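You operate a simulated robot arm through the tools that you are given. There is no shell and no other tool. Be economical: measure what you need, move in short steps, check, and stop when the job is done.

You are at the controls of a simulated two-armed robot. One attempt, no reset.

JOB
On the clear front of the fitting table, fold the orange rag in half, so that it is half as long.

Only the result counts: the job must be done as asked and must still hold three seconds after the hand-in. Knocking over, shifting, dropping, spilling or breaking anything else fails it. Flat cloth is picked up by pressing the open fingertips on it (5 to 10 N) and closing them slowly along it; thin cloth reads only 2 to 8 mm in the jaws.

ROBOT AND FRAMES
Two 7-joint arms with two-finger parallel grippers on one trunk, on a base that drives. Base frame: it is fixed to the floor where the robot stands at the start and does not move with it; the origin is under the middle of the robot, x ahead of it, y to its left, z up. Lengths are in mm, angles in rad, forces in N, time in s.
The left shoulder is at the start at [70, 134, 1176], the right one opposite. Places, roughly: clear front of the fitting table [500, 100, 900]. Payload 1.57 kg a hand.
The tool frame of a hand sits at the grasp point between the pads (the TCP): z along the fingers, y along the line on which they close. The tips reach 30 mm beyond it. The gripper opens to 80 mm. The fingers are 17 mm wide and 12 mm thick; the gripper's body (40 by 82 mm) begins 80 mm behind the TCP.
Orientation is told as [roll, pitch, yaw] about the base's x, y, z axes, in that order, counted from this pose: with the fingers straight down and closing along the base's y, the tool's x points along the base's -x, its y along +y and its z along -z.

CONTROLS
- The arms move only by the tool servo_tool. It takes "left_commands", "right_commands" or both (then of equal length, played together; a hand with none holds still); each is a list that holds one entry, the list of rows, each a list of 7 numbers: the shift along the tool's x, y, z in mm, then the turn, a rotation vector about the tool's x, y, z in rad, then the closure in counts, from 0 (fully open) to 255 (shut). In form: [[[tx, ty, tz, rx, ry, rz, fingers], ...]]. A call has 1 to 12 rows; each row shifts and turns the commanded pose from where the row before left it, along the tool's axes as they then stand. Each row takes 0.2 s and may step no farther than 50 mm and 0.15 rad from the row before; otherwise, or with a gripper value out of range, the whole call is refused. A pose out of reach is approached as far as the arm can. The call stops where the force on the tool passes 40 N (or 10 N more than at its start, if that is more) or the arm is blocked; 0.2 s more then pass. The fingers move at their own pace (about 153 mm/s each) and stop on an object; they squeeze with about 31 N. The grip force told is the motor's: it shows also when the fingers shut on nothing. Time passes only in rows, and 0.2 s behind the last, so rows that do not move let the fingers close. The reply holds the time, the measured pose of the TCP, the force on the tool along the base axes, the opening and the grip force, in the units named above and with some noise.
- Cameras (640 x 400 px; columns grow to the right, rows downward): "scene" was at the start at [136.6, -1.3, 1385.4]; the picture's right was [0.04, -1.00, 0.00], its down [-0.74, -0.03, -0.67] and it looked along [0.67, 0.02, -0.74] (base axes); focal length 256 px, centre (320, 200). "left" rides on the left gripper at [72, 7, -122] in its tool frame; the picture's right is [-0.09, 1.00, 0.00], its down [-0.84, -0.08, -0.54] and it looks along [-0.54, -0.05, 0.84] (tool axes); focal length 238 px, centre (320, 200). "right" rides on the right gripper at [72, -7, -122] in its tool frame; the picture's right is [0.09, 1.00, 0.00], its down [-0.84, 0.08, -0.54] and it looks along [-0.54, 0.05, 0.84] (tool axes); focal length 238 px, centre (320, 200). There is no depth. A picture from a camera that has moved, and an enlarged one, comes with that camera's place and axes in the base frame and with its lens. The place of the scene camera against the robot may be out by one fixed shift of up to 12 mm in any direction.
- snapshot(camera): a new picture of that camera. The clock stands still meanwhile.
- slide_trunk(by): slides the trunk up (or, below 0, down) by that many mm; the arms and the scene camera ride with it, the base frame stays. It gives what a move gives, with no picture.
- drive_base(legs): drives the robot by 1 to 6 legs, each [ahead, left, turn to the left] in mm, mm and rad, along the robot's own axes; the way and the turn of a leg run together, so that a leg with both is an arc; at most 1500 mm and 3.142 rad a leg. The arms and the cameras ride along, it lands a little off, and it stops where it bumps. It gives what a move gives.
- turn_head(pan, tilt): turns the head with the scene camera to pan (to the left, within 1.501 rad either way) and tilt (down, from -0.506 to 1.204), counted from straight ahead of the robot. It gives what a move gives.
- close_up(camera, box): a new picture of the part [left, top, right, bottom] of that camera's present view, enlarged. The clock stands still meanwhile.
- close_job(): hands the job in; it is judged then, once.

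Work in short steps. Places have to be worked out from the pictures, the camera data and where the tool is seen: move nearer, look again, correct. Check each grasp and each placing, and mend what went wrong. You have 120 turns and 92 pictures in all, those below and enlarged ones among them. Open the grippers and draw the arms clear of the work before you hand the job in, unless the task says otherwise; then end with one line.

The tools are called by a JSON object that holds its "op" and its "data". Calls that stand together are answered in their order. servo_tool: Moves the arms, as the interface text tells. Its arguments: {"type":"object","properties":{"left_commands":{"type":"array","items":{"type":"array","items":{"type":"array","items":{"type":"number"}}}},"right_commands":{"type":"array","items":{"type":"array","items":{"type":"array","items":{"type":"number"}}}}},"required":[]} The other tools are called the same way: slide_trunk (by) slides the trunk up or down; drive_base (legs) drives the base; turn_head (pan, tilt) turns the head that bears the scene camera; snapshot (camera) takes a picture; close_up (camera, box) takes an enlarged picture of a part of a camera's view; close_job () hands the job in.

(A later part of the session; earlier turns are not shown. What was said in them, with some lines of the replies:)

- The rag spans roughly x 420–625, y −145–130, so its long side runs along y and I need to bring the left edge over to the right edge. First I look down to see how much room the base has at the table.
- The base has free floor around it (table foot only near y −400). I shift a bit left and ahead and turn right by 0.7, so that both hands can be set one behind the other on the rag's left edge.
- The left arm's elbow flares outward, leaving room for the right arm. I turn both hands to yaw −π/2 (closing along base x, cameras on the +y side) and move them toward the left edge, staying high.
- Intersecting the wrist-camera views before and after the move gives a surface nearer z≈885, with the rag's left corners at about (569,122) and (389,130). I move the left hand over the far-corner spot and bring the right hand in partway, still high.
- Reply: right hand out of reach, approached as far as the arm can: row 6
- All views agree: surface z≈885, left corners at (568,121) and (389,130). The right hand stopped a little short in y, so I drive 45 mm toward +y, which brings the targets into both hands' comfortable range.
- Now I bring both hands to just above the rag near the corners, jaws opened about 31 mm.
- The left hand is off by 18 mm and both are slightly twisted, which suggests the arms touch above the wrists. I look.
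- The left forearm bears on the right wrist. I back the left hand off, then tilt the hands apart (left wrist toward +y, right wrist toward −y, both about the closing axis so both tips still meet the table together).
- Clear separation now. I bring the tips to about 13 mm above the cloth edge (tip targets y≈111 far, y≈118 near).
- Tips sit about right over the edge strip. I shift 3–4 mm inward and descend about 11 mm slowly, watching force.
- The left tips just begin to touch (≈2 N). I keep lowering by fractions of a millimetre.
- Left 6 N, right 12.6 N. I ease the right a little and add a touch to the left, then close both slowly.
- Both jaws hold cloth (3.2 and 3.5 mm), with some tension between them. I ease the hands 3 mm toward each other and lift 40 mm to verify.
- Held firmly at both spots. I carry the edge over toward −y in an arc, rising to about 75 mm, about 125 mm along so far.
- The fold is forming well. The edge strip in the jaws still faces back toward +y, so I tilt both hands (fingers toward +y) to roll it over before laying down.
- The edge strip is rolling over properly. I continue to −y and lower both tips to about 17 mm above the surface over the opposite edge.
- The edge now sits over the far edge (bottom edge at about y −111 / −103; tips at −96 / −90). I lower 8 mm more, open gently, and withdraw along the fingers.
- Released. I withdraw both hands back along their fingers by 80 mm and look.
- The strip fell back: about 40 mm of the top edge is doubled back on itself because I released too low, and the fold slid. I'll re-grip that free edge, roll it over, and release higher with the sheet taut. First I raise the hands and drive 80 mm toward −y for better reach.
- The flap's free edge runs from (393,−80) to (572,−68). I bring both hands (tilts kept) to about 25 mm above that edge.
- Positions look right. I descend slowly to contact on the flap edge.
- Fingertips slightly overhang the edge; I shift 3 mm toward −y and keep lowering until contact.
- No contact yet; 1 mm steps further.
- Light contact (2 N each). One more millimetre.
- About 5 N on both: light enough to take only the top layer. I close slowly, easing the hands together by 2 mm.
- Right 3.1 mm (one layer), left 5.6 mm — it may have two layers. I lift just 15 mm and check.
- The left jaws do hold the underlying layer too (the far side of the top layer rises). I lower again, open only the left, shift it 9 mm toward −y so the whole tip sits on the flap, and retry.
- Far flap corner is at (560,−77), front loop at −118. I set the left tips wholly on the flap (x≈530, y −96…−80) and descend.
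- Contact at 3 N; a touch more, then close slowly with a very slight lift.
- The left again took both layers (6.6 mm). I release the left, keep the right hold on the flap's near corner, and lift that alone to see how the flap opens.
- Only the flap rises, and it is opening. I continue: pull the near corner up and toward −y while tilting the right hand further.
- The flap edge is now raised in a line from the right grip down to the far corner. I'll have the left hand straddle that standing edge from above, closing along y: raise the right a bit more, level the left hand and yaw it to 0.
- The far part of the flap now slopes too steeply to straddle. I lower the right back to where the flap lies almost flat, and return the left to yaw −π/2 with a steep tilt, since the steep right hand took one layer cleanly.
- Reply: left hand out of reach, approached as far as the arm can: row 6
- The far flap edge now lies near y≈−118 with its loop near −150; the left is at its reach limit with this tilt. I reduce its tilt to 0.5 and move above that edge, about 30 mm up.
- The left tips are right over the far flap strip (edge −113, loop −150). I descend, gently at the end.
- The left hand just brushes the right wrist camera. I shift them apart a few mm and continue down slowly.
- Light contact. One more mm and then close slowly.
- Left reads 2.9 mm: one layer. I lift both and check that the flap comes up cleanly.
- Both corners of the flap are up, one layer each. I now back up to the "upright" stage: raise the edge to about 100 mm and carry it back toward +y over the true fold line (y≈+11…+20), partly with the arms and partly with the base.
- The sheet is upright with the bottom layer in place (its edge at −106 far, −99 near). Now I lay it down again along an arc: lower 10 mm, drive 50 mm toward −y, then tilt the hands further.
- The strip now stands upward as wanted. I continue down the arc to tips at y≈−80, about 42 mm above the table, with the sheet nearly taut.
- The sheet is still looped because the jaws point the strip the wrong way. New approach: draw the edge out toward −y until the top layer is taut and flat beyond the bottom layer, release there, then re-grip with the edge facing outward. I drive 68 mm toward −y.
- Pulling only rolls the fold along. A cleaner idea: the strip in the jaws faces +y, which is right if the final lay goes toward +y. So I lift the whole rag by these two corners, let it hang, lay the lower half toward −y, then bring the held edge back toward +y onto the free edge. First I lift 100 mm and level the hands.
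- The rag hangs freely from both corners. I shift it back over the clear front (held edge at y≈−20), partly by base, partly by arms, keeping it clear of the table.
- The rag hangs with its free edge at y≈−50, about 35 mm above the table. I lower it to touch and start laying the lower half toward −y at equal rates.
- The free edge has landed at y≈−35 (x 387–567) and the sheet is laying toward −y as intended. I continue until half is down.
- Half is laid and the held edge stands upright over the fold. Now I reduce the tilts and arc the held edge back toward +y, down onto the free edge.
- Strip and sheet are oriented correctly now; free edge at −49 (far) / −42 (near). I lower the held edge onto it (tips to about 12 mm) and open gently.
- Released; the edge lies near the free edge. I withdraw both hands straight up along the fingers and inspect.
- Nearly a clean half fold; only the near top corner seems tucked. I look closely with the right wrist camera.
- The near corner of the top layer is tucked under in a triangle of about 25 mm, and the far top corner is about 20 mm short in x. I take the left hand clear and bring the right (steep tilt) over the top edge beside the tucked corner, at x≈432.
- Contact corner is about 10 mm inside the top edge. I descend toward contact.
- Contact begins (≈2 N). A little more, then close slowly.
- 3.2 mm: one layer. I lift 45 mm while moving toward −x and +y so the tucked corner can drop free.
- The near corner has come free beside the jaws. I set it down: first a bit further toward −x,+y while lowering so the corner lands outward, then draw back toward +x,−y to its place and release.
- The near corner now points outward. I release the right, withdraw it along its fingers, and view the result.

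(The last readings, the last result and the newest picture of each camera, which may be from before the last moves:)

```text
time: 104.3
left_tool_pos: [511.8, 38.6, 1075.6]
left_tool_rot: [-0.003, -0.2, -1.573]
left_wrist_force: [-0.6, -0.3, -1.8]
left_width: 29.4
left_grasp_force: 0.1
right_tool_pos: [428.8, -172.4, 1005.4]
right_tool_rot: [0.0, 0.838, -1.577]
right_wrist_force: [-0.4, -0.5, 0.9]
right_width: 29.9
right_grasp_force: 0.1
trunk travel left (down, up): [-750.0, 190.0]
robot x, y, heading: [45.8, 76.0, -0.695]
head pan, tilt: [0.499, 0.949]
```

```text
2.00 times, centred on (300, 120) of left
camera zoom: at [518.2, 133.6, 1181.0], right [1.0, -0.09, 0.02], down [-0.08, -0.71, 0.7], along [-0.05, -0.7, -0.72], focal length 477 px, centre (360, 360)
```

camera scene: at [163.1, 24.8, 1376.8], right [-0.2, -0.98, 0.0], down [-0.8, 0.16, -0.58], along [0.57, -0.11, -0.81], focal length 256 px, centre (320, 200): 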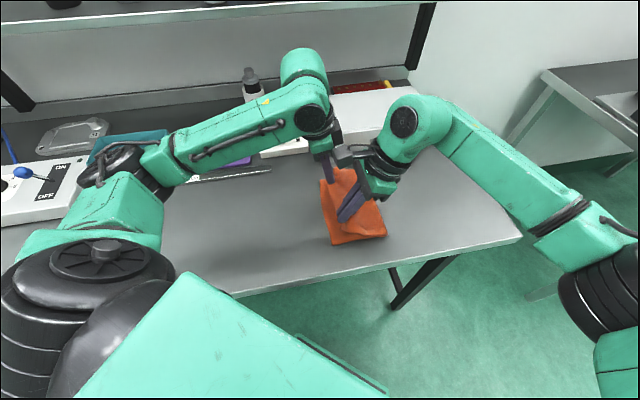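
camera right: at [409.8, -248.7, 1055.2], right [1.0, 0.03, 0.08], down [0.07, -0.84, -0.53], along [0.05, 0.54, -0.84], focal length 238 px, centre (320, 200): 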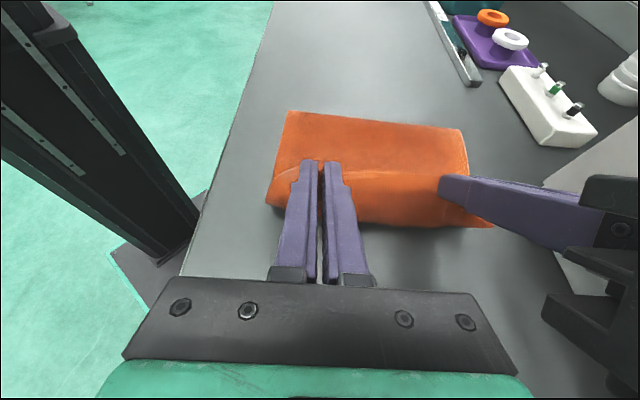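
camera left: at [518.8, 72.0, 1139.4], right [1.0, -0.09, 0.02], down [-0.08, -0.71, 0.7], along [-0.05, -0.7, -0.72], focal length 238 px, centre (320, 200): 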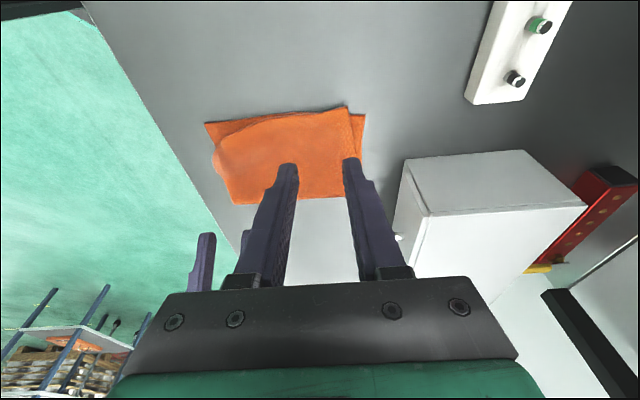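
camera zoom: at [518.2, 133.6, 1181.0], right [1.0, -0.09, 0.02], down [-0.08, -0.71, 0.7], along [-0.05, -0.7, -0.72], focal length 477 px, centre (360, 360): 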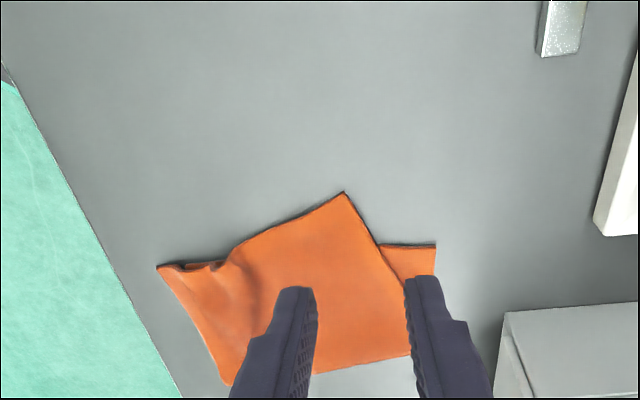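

The near corner is out fully at (365,−41). The far top corner is at (500,−2), lying on bare table, so it is easy to take alone. I bring the left hand over it, at about (484,−20).

{"op": "servo_tool", "data": {"left_commands": [[[-5.1, -5.6, 29.6, 0, 0, 0, 188], [-5.1, -5.6, 29.6, 0, 0, 0, 188], [-5.1, -5.6, 29.6, 0, 0, 0, 188], [-5.1, -5.6, 29.6, 0, 0, 0, 188], [-5.1, -5.6, 29.6, 0, 0, 0, 188], [0, 0, 0, 0, 0, 0, 188]]]}}

{"op": "snapshot", "data": {"camera": "left"}}

```text
time: 105.7
left_tool_pos: [485.4, -16.1, 930.5]
left_tool_rot: [-0.002, -0.2, -1.573]
left_wrist_force: [0.4, 0.2, 1.6]
left_width: 20.8
left_grasp_force: 0.1
right_tool_pos: [428.4, -171.8, 1005.1]
right_tool_rot: [0.003, 0.838, -1.575]
right_wrist_force: [-0.5, -0.5, -0.5]
right_width: 30.0
right_grasp_force: 0.0
trunk travel left (down, up): [-750.0, 190.0]
robot x, y, heading: [43.8, 73.2, -0.692]
head pan, tilt: [0.499, 0.949]
```

```text
8 pictures are left
camera left: at [491.6, 78.6, 1035.5], right [1.0, -0.09, 0.02], down [-0.08, -0.71, 0.7], along [-0.05, -0.7, -0.72], focal length 238 px, centre (320, 200)
```

left: 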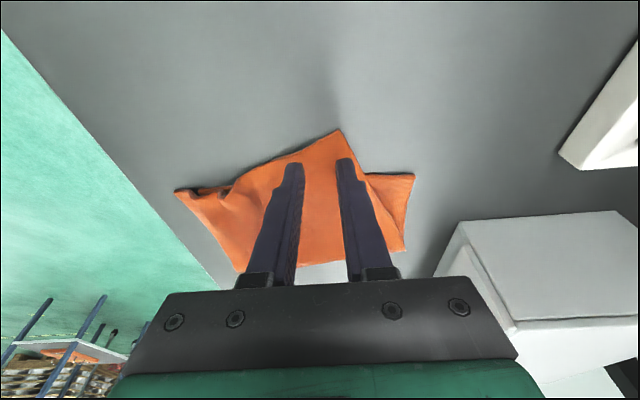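

The tips are right over the far top corner. I descend to contact.

{"op": "servo_tool", "data": {"left_commands": [[[1.2, 0, 5.9, 0, 0, 0, 188], [1, 0, 4.9, 0, 0, 0, 188], [0.2, 0, 1, 0, 0, 0, 188], [0.2, 0, 1, 0, 0, 0, 188], [0, 0, 0, 0, 0, 0, 188]]]}}

```text
time: 106.9
left_tool_pos: [484.9, -17.0, 918.7]
left_tool_rot: [-0.003, -0.201, -1.573]
left_wrist_force: [1.2, 0.2, 0.8]
left_width: 20.9
left_grasp_force: 0.0
right_tool_pos: [429.5, -172.3, 1005.1]
right_tool_rot: [0.001, 0.837, -1.578]
right_wrist_force: [-0.1, 0.7, 0.1]
right_width: 29.8
right_grasp_force: 0.0
trunk travel left (down, up): [-750.0, 190.0]
robot x, y, heading: [43.4, 77.3, -0.693]
head pan, tilt: [0.499, 0.949]
```

{"op": "servo_tool", "data": {"left_commands": [[[0.2, 0, 1, 0, 0, 0, 188], [0.2, 0, 1, 0, 0, 0, 188], [0.1, 0, 0.5, 0, 0, 0, 188], [0, 0, 0, 0, 0, 0, 188]]]}}

```text
time: 107.9
left_tool_pos: [484.1, -17.3, 917.4]
left_tool_rot: [-0.002, -0.201, -1.573]
left_wrist_force: [-0.1, -0.5, -0.1]
left_width: 21.2
left_grasp_force: 0.0
right_tool_pos: [430.5, -171.0, 1005.0]
right_tool_rot: [0.001, 0.838, -1.577]
right_wrist_force: [0.7, -0.4, -0.2]
right_width: 29.3
right_grasp_force: 0.2
trunk travel left (down, up): [-750.0, 190.0]
robot x, y, heading: [43.9, 78.0, -0.701]
head pan, tilt: [0.499, 0.949]
```

{"op": "servo_tool", "data": {"left_commands": [[[0.2, 0, 1, 0, 0, 0, 188], [0.2, 0, 0.8, 0, 0, 0, 188], [0, 0, 0, 0, 0, 0, 188]]]}}

```text
time: 108.7
left_tool_pos: [484.9, -18.4, 915.8]
left_tool_rot: [-0.001, -0.2, -1.574]
left_wrist_force: [0.2, 0.8, 0.6]
left_width: 21.1
left_grasp_force: 0.0
right_tool_pos: [429.8, -172.3, 1005.5]
right_tool_rot: [0.0, 0.838, -1.577]
right_wrist_force: [-0.2, -0.1, -0.2]
right_width: 29.8
right_grasp_force: 0.0
trunk travel left (down, up): [-750.0, 190.0]
robot x, y, heading: [45.3, 74.3, -0.698]
head pan, tilt: [0.499, 0.949]
```

{"op": "servo_tool", "data": {"left_commands": [[[0.2, 0, 1, 0, 0, 0, 188], [0.1, 0, 0.5, 0, 0, 0, 188], [0, 0, 0, 0, 0, 0, 188]]]}}

```text
time: 109.5
left_tool_pos: [483.4, -17.2, 914.0]
left_tool_rot: [-0.001, -0.202, -1.572]
left_wrist_force: [1.4, 0.1, 2.1]
left_width: 21.1
left_grasp_force: 0.2
right_tool_pos: [429.1, -172.9, 1004.4]
right_tool_rot: [-0.002, 0.838, -1.576]
right_wrist_force: [0.0, 0.1, -0.7]
right_width: 29.5
right_grasp_force: 0.1
trunk travel left (down, up): [-750.0, 190.0]
robot x, y, heading: [45.3, 77.7, -0.697]
head pan, tilt: [0.499, 0.949]
```

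Contact; about 1 mm more gives the pressing force, then I close slowly and lift 12 mm.

{"op": "servo_tool", "data": {"left_commands": [[[0.2, 0, 0.8, 0, 0, 0, 188], [0, 0, 0, 0, 0, 0, 196], [0, 0, 0, 0, 0, 0, 204], [0, 0, 0, 0, 0, 0, 212], [0, 0, 0, 0, 0, 0, 220], [0, 0, 0, 0, 0, 0, 228], [0, 0, 0, 0, 0, 0, 236], [0, 0, 0, 0, 0, 0, 245], [0, 0, 0, 0, 0, 0, 255], [0, 0, 0, 0, 0, 0, 255], [-1.2, 0, -6, 0, 0, 0, 255], [-1.2, 0, -6, 0, 0, 0, 255]]]}}

```text
time: 112.1
left_tool_pos: [484.2, -17.3, 926.5]
left_tool_rot: [-0.002, -0.199, -1.575]
left_wrist_force: [-0.5, 0.0, 0.1]
left_width: 0.1
left_grasp_force: 21.7
right_tool_pos: [428.6, -171.9, 1005.4]
right_tool_rot: [0.002, 0.836, -1.577]
right_wrist_force: [0.3, -0.7, 0.0]
right_width: 29.6
right_grasp_force: 0.1
trunk travel left (down, up): [-750.0, 190.0]
robot x, y, heading: [44.9, 78.5, -0.697]
head pan, tilt: [0.499, 0.949]
```

It closed on nothing — too little pressure. I reopen wider, press harder and retry.

{"op": "servo_tool", "data": {"left_commands": [[[0, -3, 0, 0, 0, 0, 165], [0, 0, 0, 0, 0, 0, 165], [1.2, 0, 6, 0, 0, 0, 165], [1.2, 0, 6, 0, 0, 0, 165], [0.2, 0, 0.8, 0, 0, 0, 165], [0, 0, 0, 0, 0, 0, 165]]]}}

```text
time: 113.5
left_tool_pos: [480.0, -17.5, 913.5]
left_tool_rot: [-0.002, -0.202, -1.57]
left_wrist_force: [0.5, 1.5, 4.8]
left_width: 28.5
left_grasp_force: 0.0
right_tool_pos: [429.4, -172.2, 1004.4]
right_tool_rot: [0.002, 0.838, -1.576]
right_wrist_force: [0.0, 0.3, -0.4]
right_width: 29.6
right_grasp_force: 0.0
trunk travel left (down, up): [-750.0, 190.0]
robot x, y, heading: [46.2, 75.9, -0.697]
head pan, tilt: [0.499, 0.949]
```

{"op": "servo_tool", "data": {"left_commands": [[[0.1, 0, 0.5, 0, 0, 0, 165], [0, 0, 0, 0, 0, 0, 175], [0, 0, 0, 0, 0, 0, 185], [0, 0, 0, 0, 0, 0, 195], [0, 0, 0, 0, 0, 0, 205], [0, 0, 0, 0, 0, 0, 215], [0, 0, 0, 0, 0, 0, 225], [0, 0, 0, 0, 0, 0, 235], [0, 0, 0, 0, 0, 0, 245], [0, 0, 0, 0, 0, 0, 255], [0, 0, 0, 0, 0, 0, 255]]]}}

```text
time: 115.9
left_tool_pos: [479.9, -18.5, 912.8]
left_tool_rot: [0.002, -0.2, -1.574]
left_wrist_force: [2.9, -0.1, 11.7]
left_width: 3.6
left_grasp_force: 25.2
right_tool_pos: [428.4, -171.2, 1006.4]
right_tool_rot: [0.001, 0.838, -1.578]
right_wrist_force: [0.1, -0.2, 0.6]
right_width: 29.7
right_grasp_force: 0.1
trunk travel left (down, up): [-750.0, 190.0]
robot x, y, heading: [46.2, 73.2, -0.691]
head pan, tilt: [0.499, 0.949]
```

Gripped (3.6 mm). I lift 24 mm, carry the corner by (+58,−48) onto the bottom layer's far corner, and lower.

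{"op": "servo_tool", "data": {"left_commands": [[[-2.4, 0, -11.8, 0, 0, 0, 255], [-2.4, 0, -11.8, 0, 0, 0, 255], [-7.9, 9.7, 1.6, 0, 0, 0, 255], [-7.9, 9.7, 1.6, 0, 0, 0, 255], [-7.9, 9.7, 1.6, 0, 0, 0, 255], [-7.9, 9.7, 1.6, 0, 0, 0, 255], [-7.9, 9.7, 1.6, 0, 0, 0, 255], [-7.9, 9.7, 1.6, 0, 0, 0, 255], [1.6, 0, 7.8, 0, 0, 0, 255], [1.6, 0, 7.8, 0, 0, 0, 255], [0, 0, 0, 0, 0, 0, 255]]]}}

{"op": "snapshot", "data": {"camera": "left"}}

```text
time: 118.3
left_tool_pos: [539.1, -66.3, 919.0]
left_tool_rot: [0.0, -0.201, -1.576]
left_wrist_force: [-0.2, -0.3, 1.0]
left_width: 3.5
left_grasp_force: 24.2
right_tool_pos: [430.3, -172.4, 1005.3]
right_tool_rot: [0.003, 0.838, -1.577]
right_wrist_force: [0.2, -0.3, -0.6]
right_width: 29.8
right_grasp_force: 0.1
trunk travel left (down, up): [-750.0, 190.0]
robot x, y, heading: [45.5, 78.3, -0.697]
head pan, tilt: [0.499, 0.949]
```

```text
7 pictures are left
camera left: at [544.9, 28.2, 1024.3], right [1.0, -0.09, 0.02], down [-0.08, -0.71, 0.7], along [-0.05, -0.7, -0.72], focal length 238 px, centre (320, 200)
```

left: 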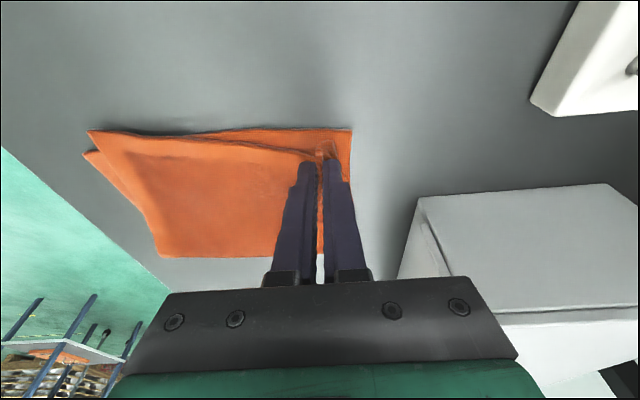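

The top now lies close to the bottom layer. I ease 4 mm toward +y, open, and withdraw.

{"op": "servo_tool", "data": {"left_commands": [[[4, -2, 0.8, 0, 0, 0, 255], [0, 0, 0, 0, 0, 0, 235], [0, 0, 0, 0, 0, 0, 215], [0, 0, 0, 0, 0, 0, 195], [0, 0, 0, 0, 0, 0, 175], [0, 0, 0, 0, 0, 0, 160], [0, 0, -12, 0, 0, 0, 160], [0, 0, -30, 0, 0, 0, 160], [0, 0, -40, 0, 0, 0, 160], [10, 0, -40, 0, 0, 0, 160], [20, 0, -30, 0, 0, 0, 160], [0, 0, 0, 0, 0, 0, 160]]]}}

{"op": "close_up", "data": {"camera": "right", "box": [200, 0, 520, 200]}}

```text
time: 120.9
left_tool_pos: [539.2, 0.8, 1064.2]
left_tool_rot: [-0.003, -0.198, -1.573]
left_wrist_force: [0.1, -0.6, 0.3]
left_width: 30.0
left_grasp_force: 0.1
right_tool_pos: [430.4, -172.1, 1004.5]
right_tool_rot: [-0.001, 0.84, -1.576]
right_wrist_force: [-0.1, -0.1, 0.4]
right_width: 29.8
right_grasp_force: 0.1
trunk travel left (down, up): [-750.0, 190.0]
robot x, y, heading: [43.5, 80.3, -0.692]
head pan, tilt: [0.499, 0.949]
```

```text
2.00 times, centred on (360, 100) of right
camera zoom: at [423.3, -214.4, 1139.0], right [1.0, 0.05, 0.07], down [0.07, -0.96, -0.26], along [0.05, 0.26, -0.96], focal length 477 px, centre (240, 400)
```

zoom: 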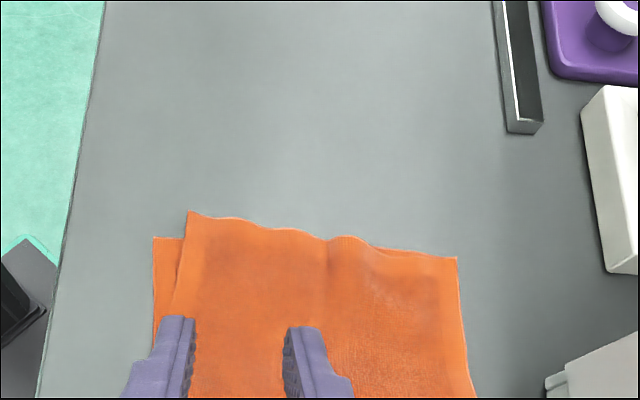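

Good: top far corner matches; the near top corner is about (+18,+17) mm off and there is a slight ripple. I'll take that overhanging corner once more with the right hand and pull it into line. Approach first.

{"op": "servo_tool", "data": {"right_commands": [[[5.9, -1.25, 32.8, 0, 0, 0, 165], [5.9, -1.25, 32.8, 0, 0, 0, 165], [5.9, -1.25, 32.8, 0, 0, 0, 165], [5.9, -1.25, 32.8, 0, 0, 0, 165], [-7.4, 0, 6.7, 0, 0, 0, 165], [-5.2, 0, 4.7, 0, 0, 0, 165], [0, 0, 0, 0, 0, 0, 165]]]}}

{"op": "snapshot", "data": {"camera": "right"}}

```text
time: 122.5
left_tool_pos: [538.3, 1.1, 1064.5]
left_tool_rot: [-0.001, -0.199, -1.572]
left_wrist_force: [0.0, -0.7, 0.8]
left_width: 29.7
left_grasp_force: 0.1
right_tool_pos: [428.2, -59.0, 913.6]
right_tool_rot: [0.0, 0.839, -1.578]
right_wrist_force: [0.1, 0.8, 0.2]
right_width: 28.5
right_grasp_force: 0.0
trunk travel left (down, up): [-750.0, 190.0]
robot x, y, heading: [48.8, 74.0, -0.695]
head pan, tilt: [0.499, 0.949]
```

```text
5 pictures are left
camera right: at [421.4, -100.5, 1048.4], right [1.0, 0.05, 0.07], down [0.07, -0.96, -0.26], along [0.05, 0.26, -0.96], focal length 238 px, centre (320, 200)
```

right: 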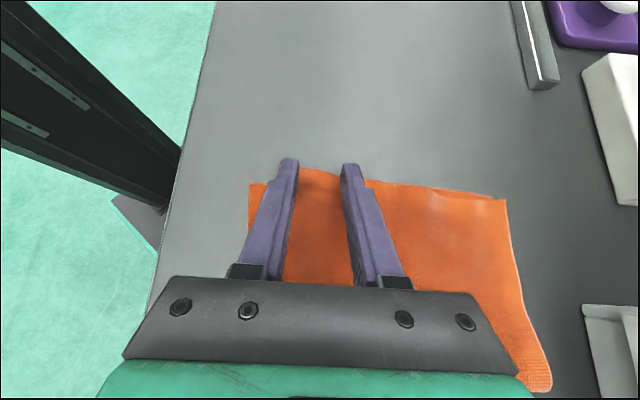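

Tips are over the overhanging edge near the corner. I lower the last bit and press.

{"op": "servo_tool", "data": {"right_commands": [[[-0.75, 0, 0.67, 0, 0, 0, 165], [-0.75, 0, 0.67, 0, 0, 0, 165], [0, 0, 0, 0, 0, 0, 165]]]}}

```text
time: 123.3
left_tool_pos: [538.6, -0.7, 1064.1]
left_tool_rot: [-0.001, -0.199, -1.573]
left_wrist_force: [-0.3, -0.4, -0.9]
left_width: 29.7
left_grasp_force: 0.1
right_tool_pos: [427.9, -58.9, 912.3]
right_tool_rot: [0.001, 0.837, -1.576]
right_wrist_force: [-1.1, 0.0, 1.3]
right_width: 28.2
right_grasp_force: 0.1
trunk travel left (down, up): [-750.0, 190.0]
robot x, y, heading: [46.5, 75.8, -0.697]
head pan, tilt: [0.499, 0.949]
```

{"op": "servo_tool", "data": {"right_commands": [[[-0.75, 0, 0.67, 0, 0, 0, 165], [-0.3, 0, 0.27, 0, 0, 0, 165], [0, 0, 0, 0, 0, 0, 165]]]}}

```text
time: 124.1
left_tool_pos: [539.2, 0.3, 1064.0]
left_tool_rot: [-0.002, -0.202, -1.572]
left_wrist_force: [0.0, -0.4, -0.4]
left_width: 29.7
left_grasp_force: 0.0
right_tool_pos: [428.1, -58.6, 911.8]
right_tool_rot: [0.001, 0.838, -1.576]
right_wrist_force: [0.6, -0.3, 1.8]
right_width: 28.3
right_grasp_force: 0.3
trunk travel left (down, up): [-750.0, 190.0]
robot x, y, heading: [45.7, 74.8, -0.693]
head pan, tilt: [0.499, 0.949]
```

A bit more pressure, then a slow close.

{"op": "servo_tool", "data": {"right_commands": [[[-0.6, 0, 0.53, 0, 0, 0, 165], [0, 0, 0, 0, 0, 0, 175], [0, 0, 0, 0, 0, 0, 185], [0, 0, 0, 0, 0, 0, 195], [0, 0, 0, 0, 0, 0, 205], [0, 0, 0, 0, 0, 0, 215], [0, 0, 0, 0, 0, 0, 225], [0, 0, 0, 0, 0, 0, 235], [0, 0, 0, 0, 0, 0, 245], [0, 0, 0, 0, 0, 0, 255], [0, 0, 0, 0, 0, 0, 255]]]}}

```text
time: 126.5
left_tool_pos: [537.4, 1.2, 1062.9]
left_tool_rot: [-0.003, -0.202, -1.572]
left_wrist_force: [-0.8, 0.7, 0.4]
left_width: 30.0
left_grasp_force: 0.1
right_tool_pos: [427.3, -59.4, 911.0]
right_tool_rot: [0.002, 0.839, -1.577]
right_wrist_force: [-0.4, 0.6, 1.5]
right_width: 3.5
right_grasp_force: 24.5
trunk travel left (down, up): [-750.0, 190.0]
robot x, y, heading: [48.2, 74.5, -0.697]
head pan, tilt: [0.499, 0.949]
```

Gripped (3.5 mm). I lift 30 mm, shift toward −x, then come down while drawing toward −y so the corner lands outward, and release.

{"op": "servo_tool", "data": {"right_commands": [[[11.2, 0, -10, 0, 0, 0, 255], [11.2, -8, -10, 0, 0, 0, 255], [0, -16, 0, 0, 0, 0, 255], [-6, 0, 5.3, 0, 0, 0, 255], [-6.8, 2.7, -0.6, 0, 0, 0, 255], [-6.8, 2.7, -0.6, 0, 0, 0, 255], [-6.8, 2.6, -0.6, 0, 0, 0, 255], [0, 0, 0, 0, 0, 0, 255]]]}}

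{"op": "servo_tool", "data": {"right_commands": [[[0, 0, 0, 0, 0, 0, 235], [0, 0, 0, 0, 0, 0, 215], [0, 0, 0, 0, 0, 0, 195], [0, 0, 0, 0, 0, 0, 175], [0, 0, 0, 0, 0, 0, 160], [0, 0, -15, 0, 0, 0, 160], [0, 0, -30, 0, 0, 0, 160], [0, 0, -40, 0, 0, 0, 160], [0, 0, -40, 0, 0, 0, 160], [0, 0, -30, 0, 0, 0, 160], [0, 0, 0, 0, 0, 0, 160]]]}}

{"op": "close_up", "data": {"camera": "right", "box": [200, 0, 520, 200]}}

```text
time: 128.3
left_tool_pos: [538.2, -0.2, 1063.7]
left_tool_rot: [-0.004, -0.2, -1.574]
left_wrist_force: [-0.5, -0.4, -0.6]
left_width: 29.7
left_grasp_force: 0.0
right_tool_pos: [410.5, -73.3, 919.9]
right_tool_rot: [0.001, 0.838, -1.577]
right_wrist_force: [0.4, 1.2, 0.3]
right_width: 3.4
right_grasp_force: 24.2
trunk travel left (down, up): [-750.0, 190.0]
robot x, y, heading: [44.1, 74.6, -0.693]
head pan, tilt: [0.499, 0.949]
```

```text
time: 130.7
left_tool_pos: [539.8, 0.0, 1062.9]
left_tool_rot: [-0.002, -0.2, -1.573]
left_wrist_force: [-0.8, 0.4, -0.2]
left_width: 29.8
left_grasp_force: 0.0
right_tool_pos: [409.5, -190.6, 1021.3]
right_tool_rot: [0.0, 0.838, -1.576]
right_wrist_force: [0.5, -0.5, 0.0]
right_width: 30.0
right_grasp_force: 0.2
trunk travel left (down, up): [-750.0, 190.0]
robot x, y, heading: [46.6, 79.7, -0.696]
head pan, tilt: [0.499, 0.949]
```

```text
2.00 times, centred on (360, 100) of right
camera zoom: at [403.1, -232.0, 1155.9], right [1.0, 0.05, 0.07], down [0.07, -0.96, -0.26], along [0.05, 0.26, -0.96], focal length 477 px, centre (240, 400)
```

zoom: 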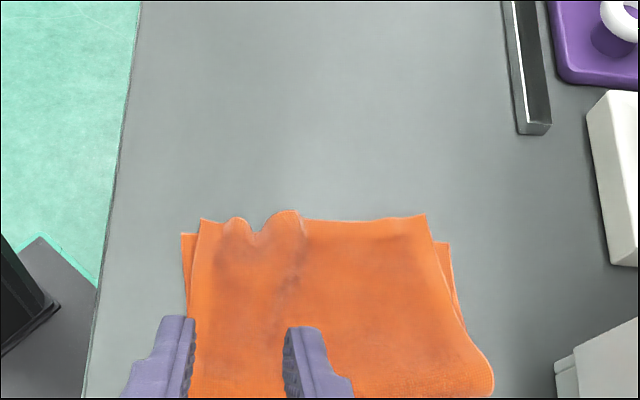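

Both top corners are now within about 10–20 mm of the bottom ones. I check the whole from the scene camera.

{"op": "close_up", "data": {"camera": "scene", "box": [290, 150, 420, 258]}}

```text
3.70 times, centred on (355, 204) of scene
camera zoom: at [163.4, 25.4, 1376.8], right [-0.2, -0.98, 0.0], down [-0.8, 0.16, -0.58], along [0.57, -0.11, -0.81], focal length 948 px, centre (190, 185)
```

zoom: 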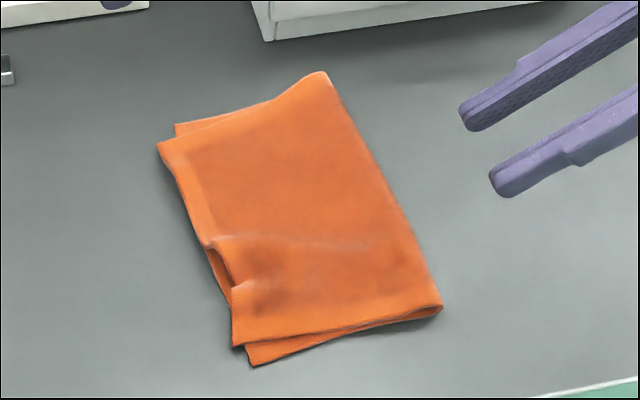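

The rag is folded in half: fold at −y, edges together at +y, no tucked corners, only a small ripple. I open both grippers and draw the arms up and clear.

{"op": "servo_tool", "data": {"left_commands": [[[15, 0, -20, 0, 0, 0, 0], [20, 0, -20, 0, 0, 0, 0], [20, 0, -20, 0, 0, 0, 0], [20, 0, -10, 0, 0, 0, 0], [0, 0, 0, 0, 0, 0, 0], [0, 0, 0, 0, 0, 0, 0]]], "right_commands": [[[0, 0, -20, 0, 0, 0, 0], [5, 0, -20, 0, 0, 0, 0], [5, 0, -20, 0, 0, 0, 0], [5, 0, -20, 0, 0, 0, 0], [0, 0, 0, 0, 0, 0, 0], [0, 0, 0, 0, 0, 0, 0]]]}}

{"op": "snapshot", "data": {"camera": "scene"}}

```text
time: 132.1
left_tool_pos: [537.8, 83.6, 1118.4]
left_tool_rot: [-0.003, -0.201, -1.574]
left_wrist_force: [0.1, 0.5, 0.5]
left_width: 79.7
left_grasp_force: 0.1
right_tool_pos: [408.8, -238.8, 1087.9]
right_tool_rot: [0.0, 0.84, -1.579]
right_wrist_force: [-0.2, -0.1, 0.7]
right_width: 79.9
right_grasp_force: 0.0
trunk travel left (down, up): [-750.0, 190.0]
robot x, y, heading: [44.9, 73.7, -0.698]
head pan, tilt: [0.499, 0.949]
```

```text
2 pictures are left
camera scene: at [163.5, 25.0, 1376.8], right [-0.2, -0.98, 0.0], down [-0.8, 0.16, -0.58], along [0.57, -0.11, -0.81], focal length 256 px, centre (320, 200)
```

scene: 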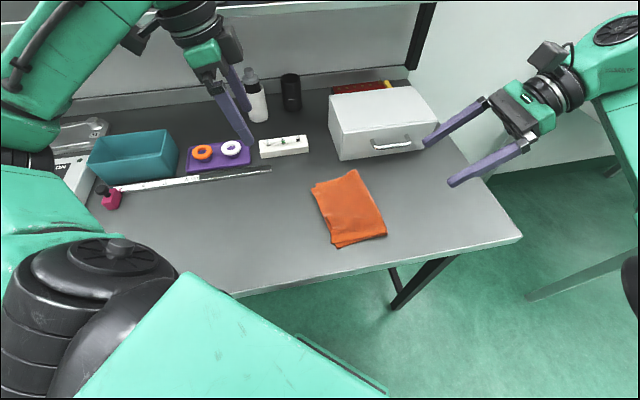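

The rag lies folded in half on the clear front, everything else is untouched, and the hands are open and clear. I hand the job in.

{"op": "close_job", "data": {}}

```text
The job is handed in.
```

I folded the orange rag in half along its length on the clear front of the table and handed the job in. The top corners sit about 10–20 mm off the bottom ones and a small ripple remains. Nothing else on the table looks moved.
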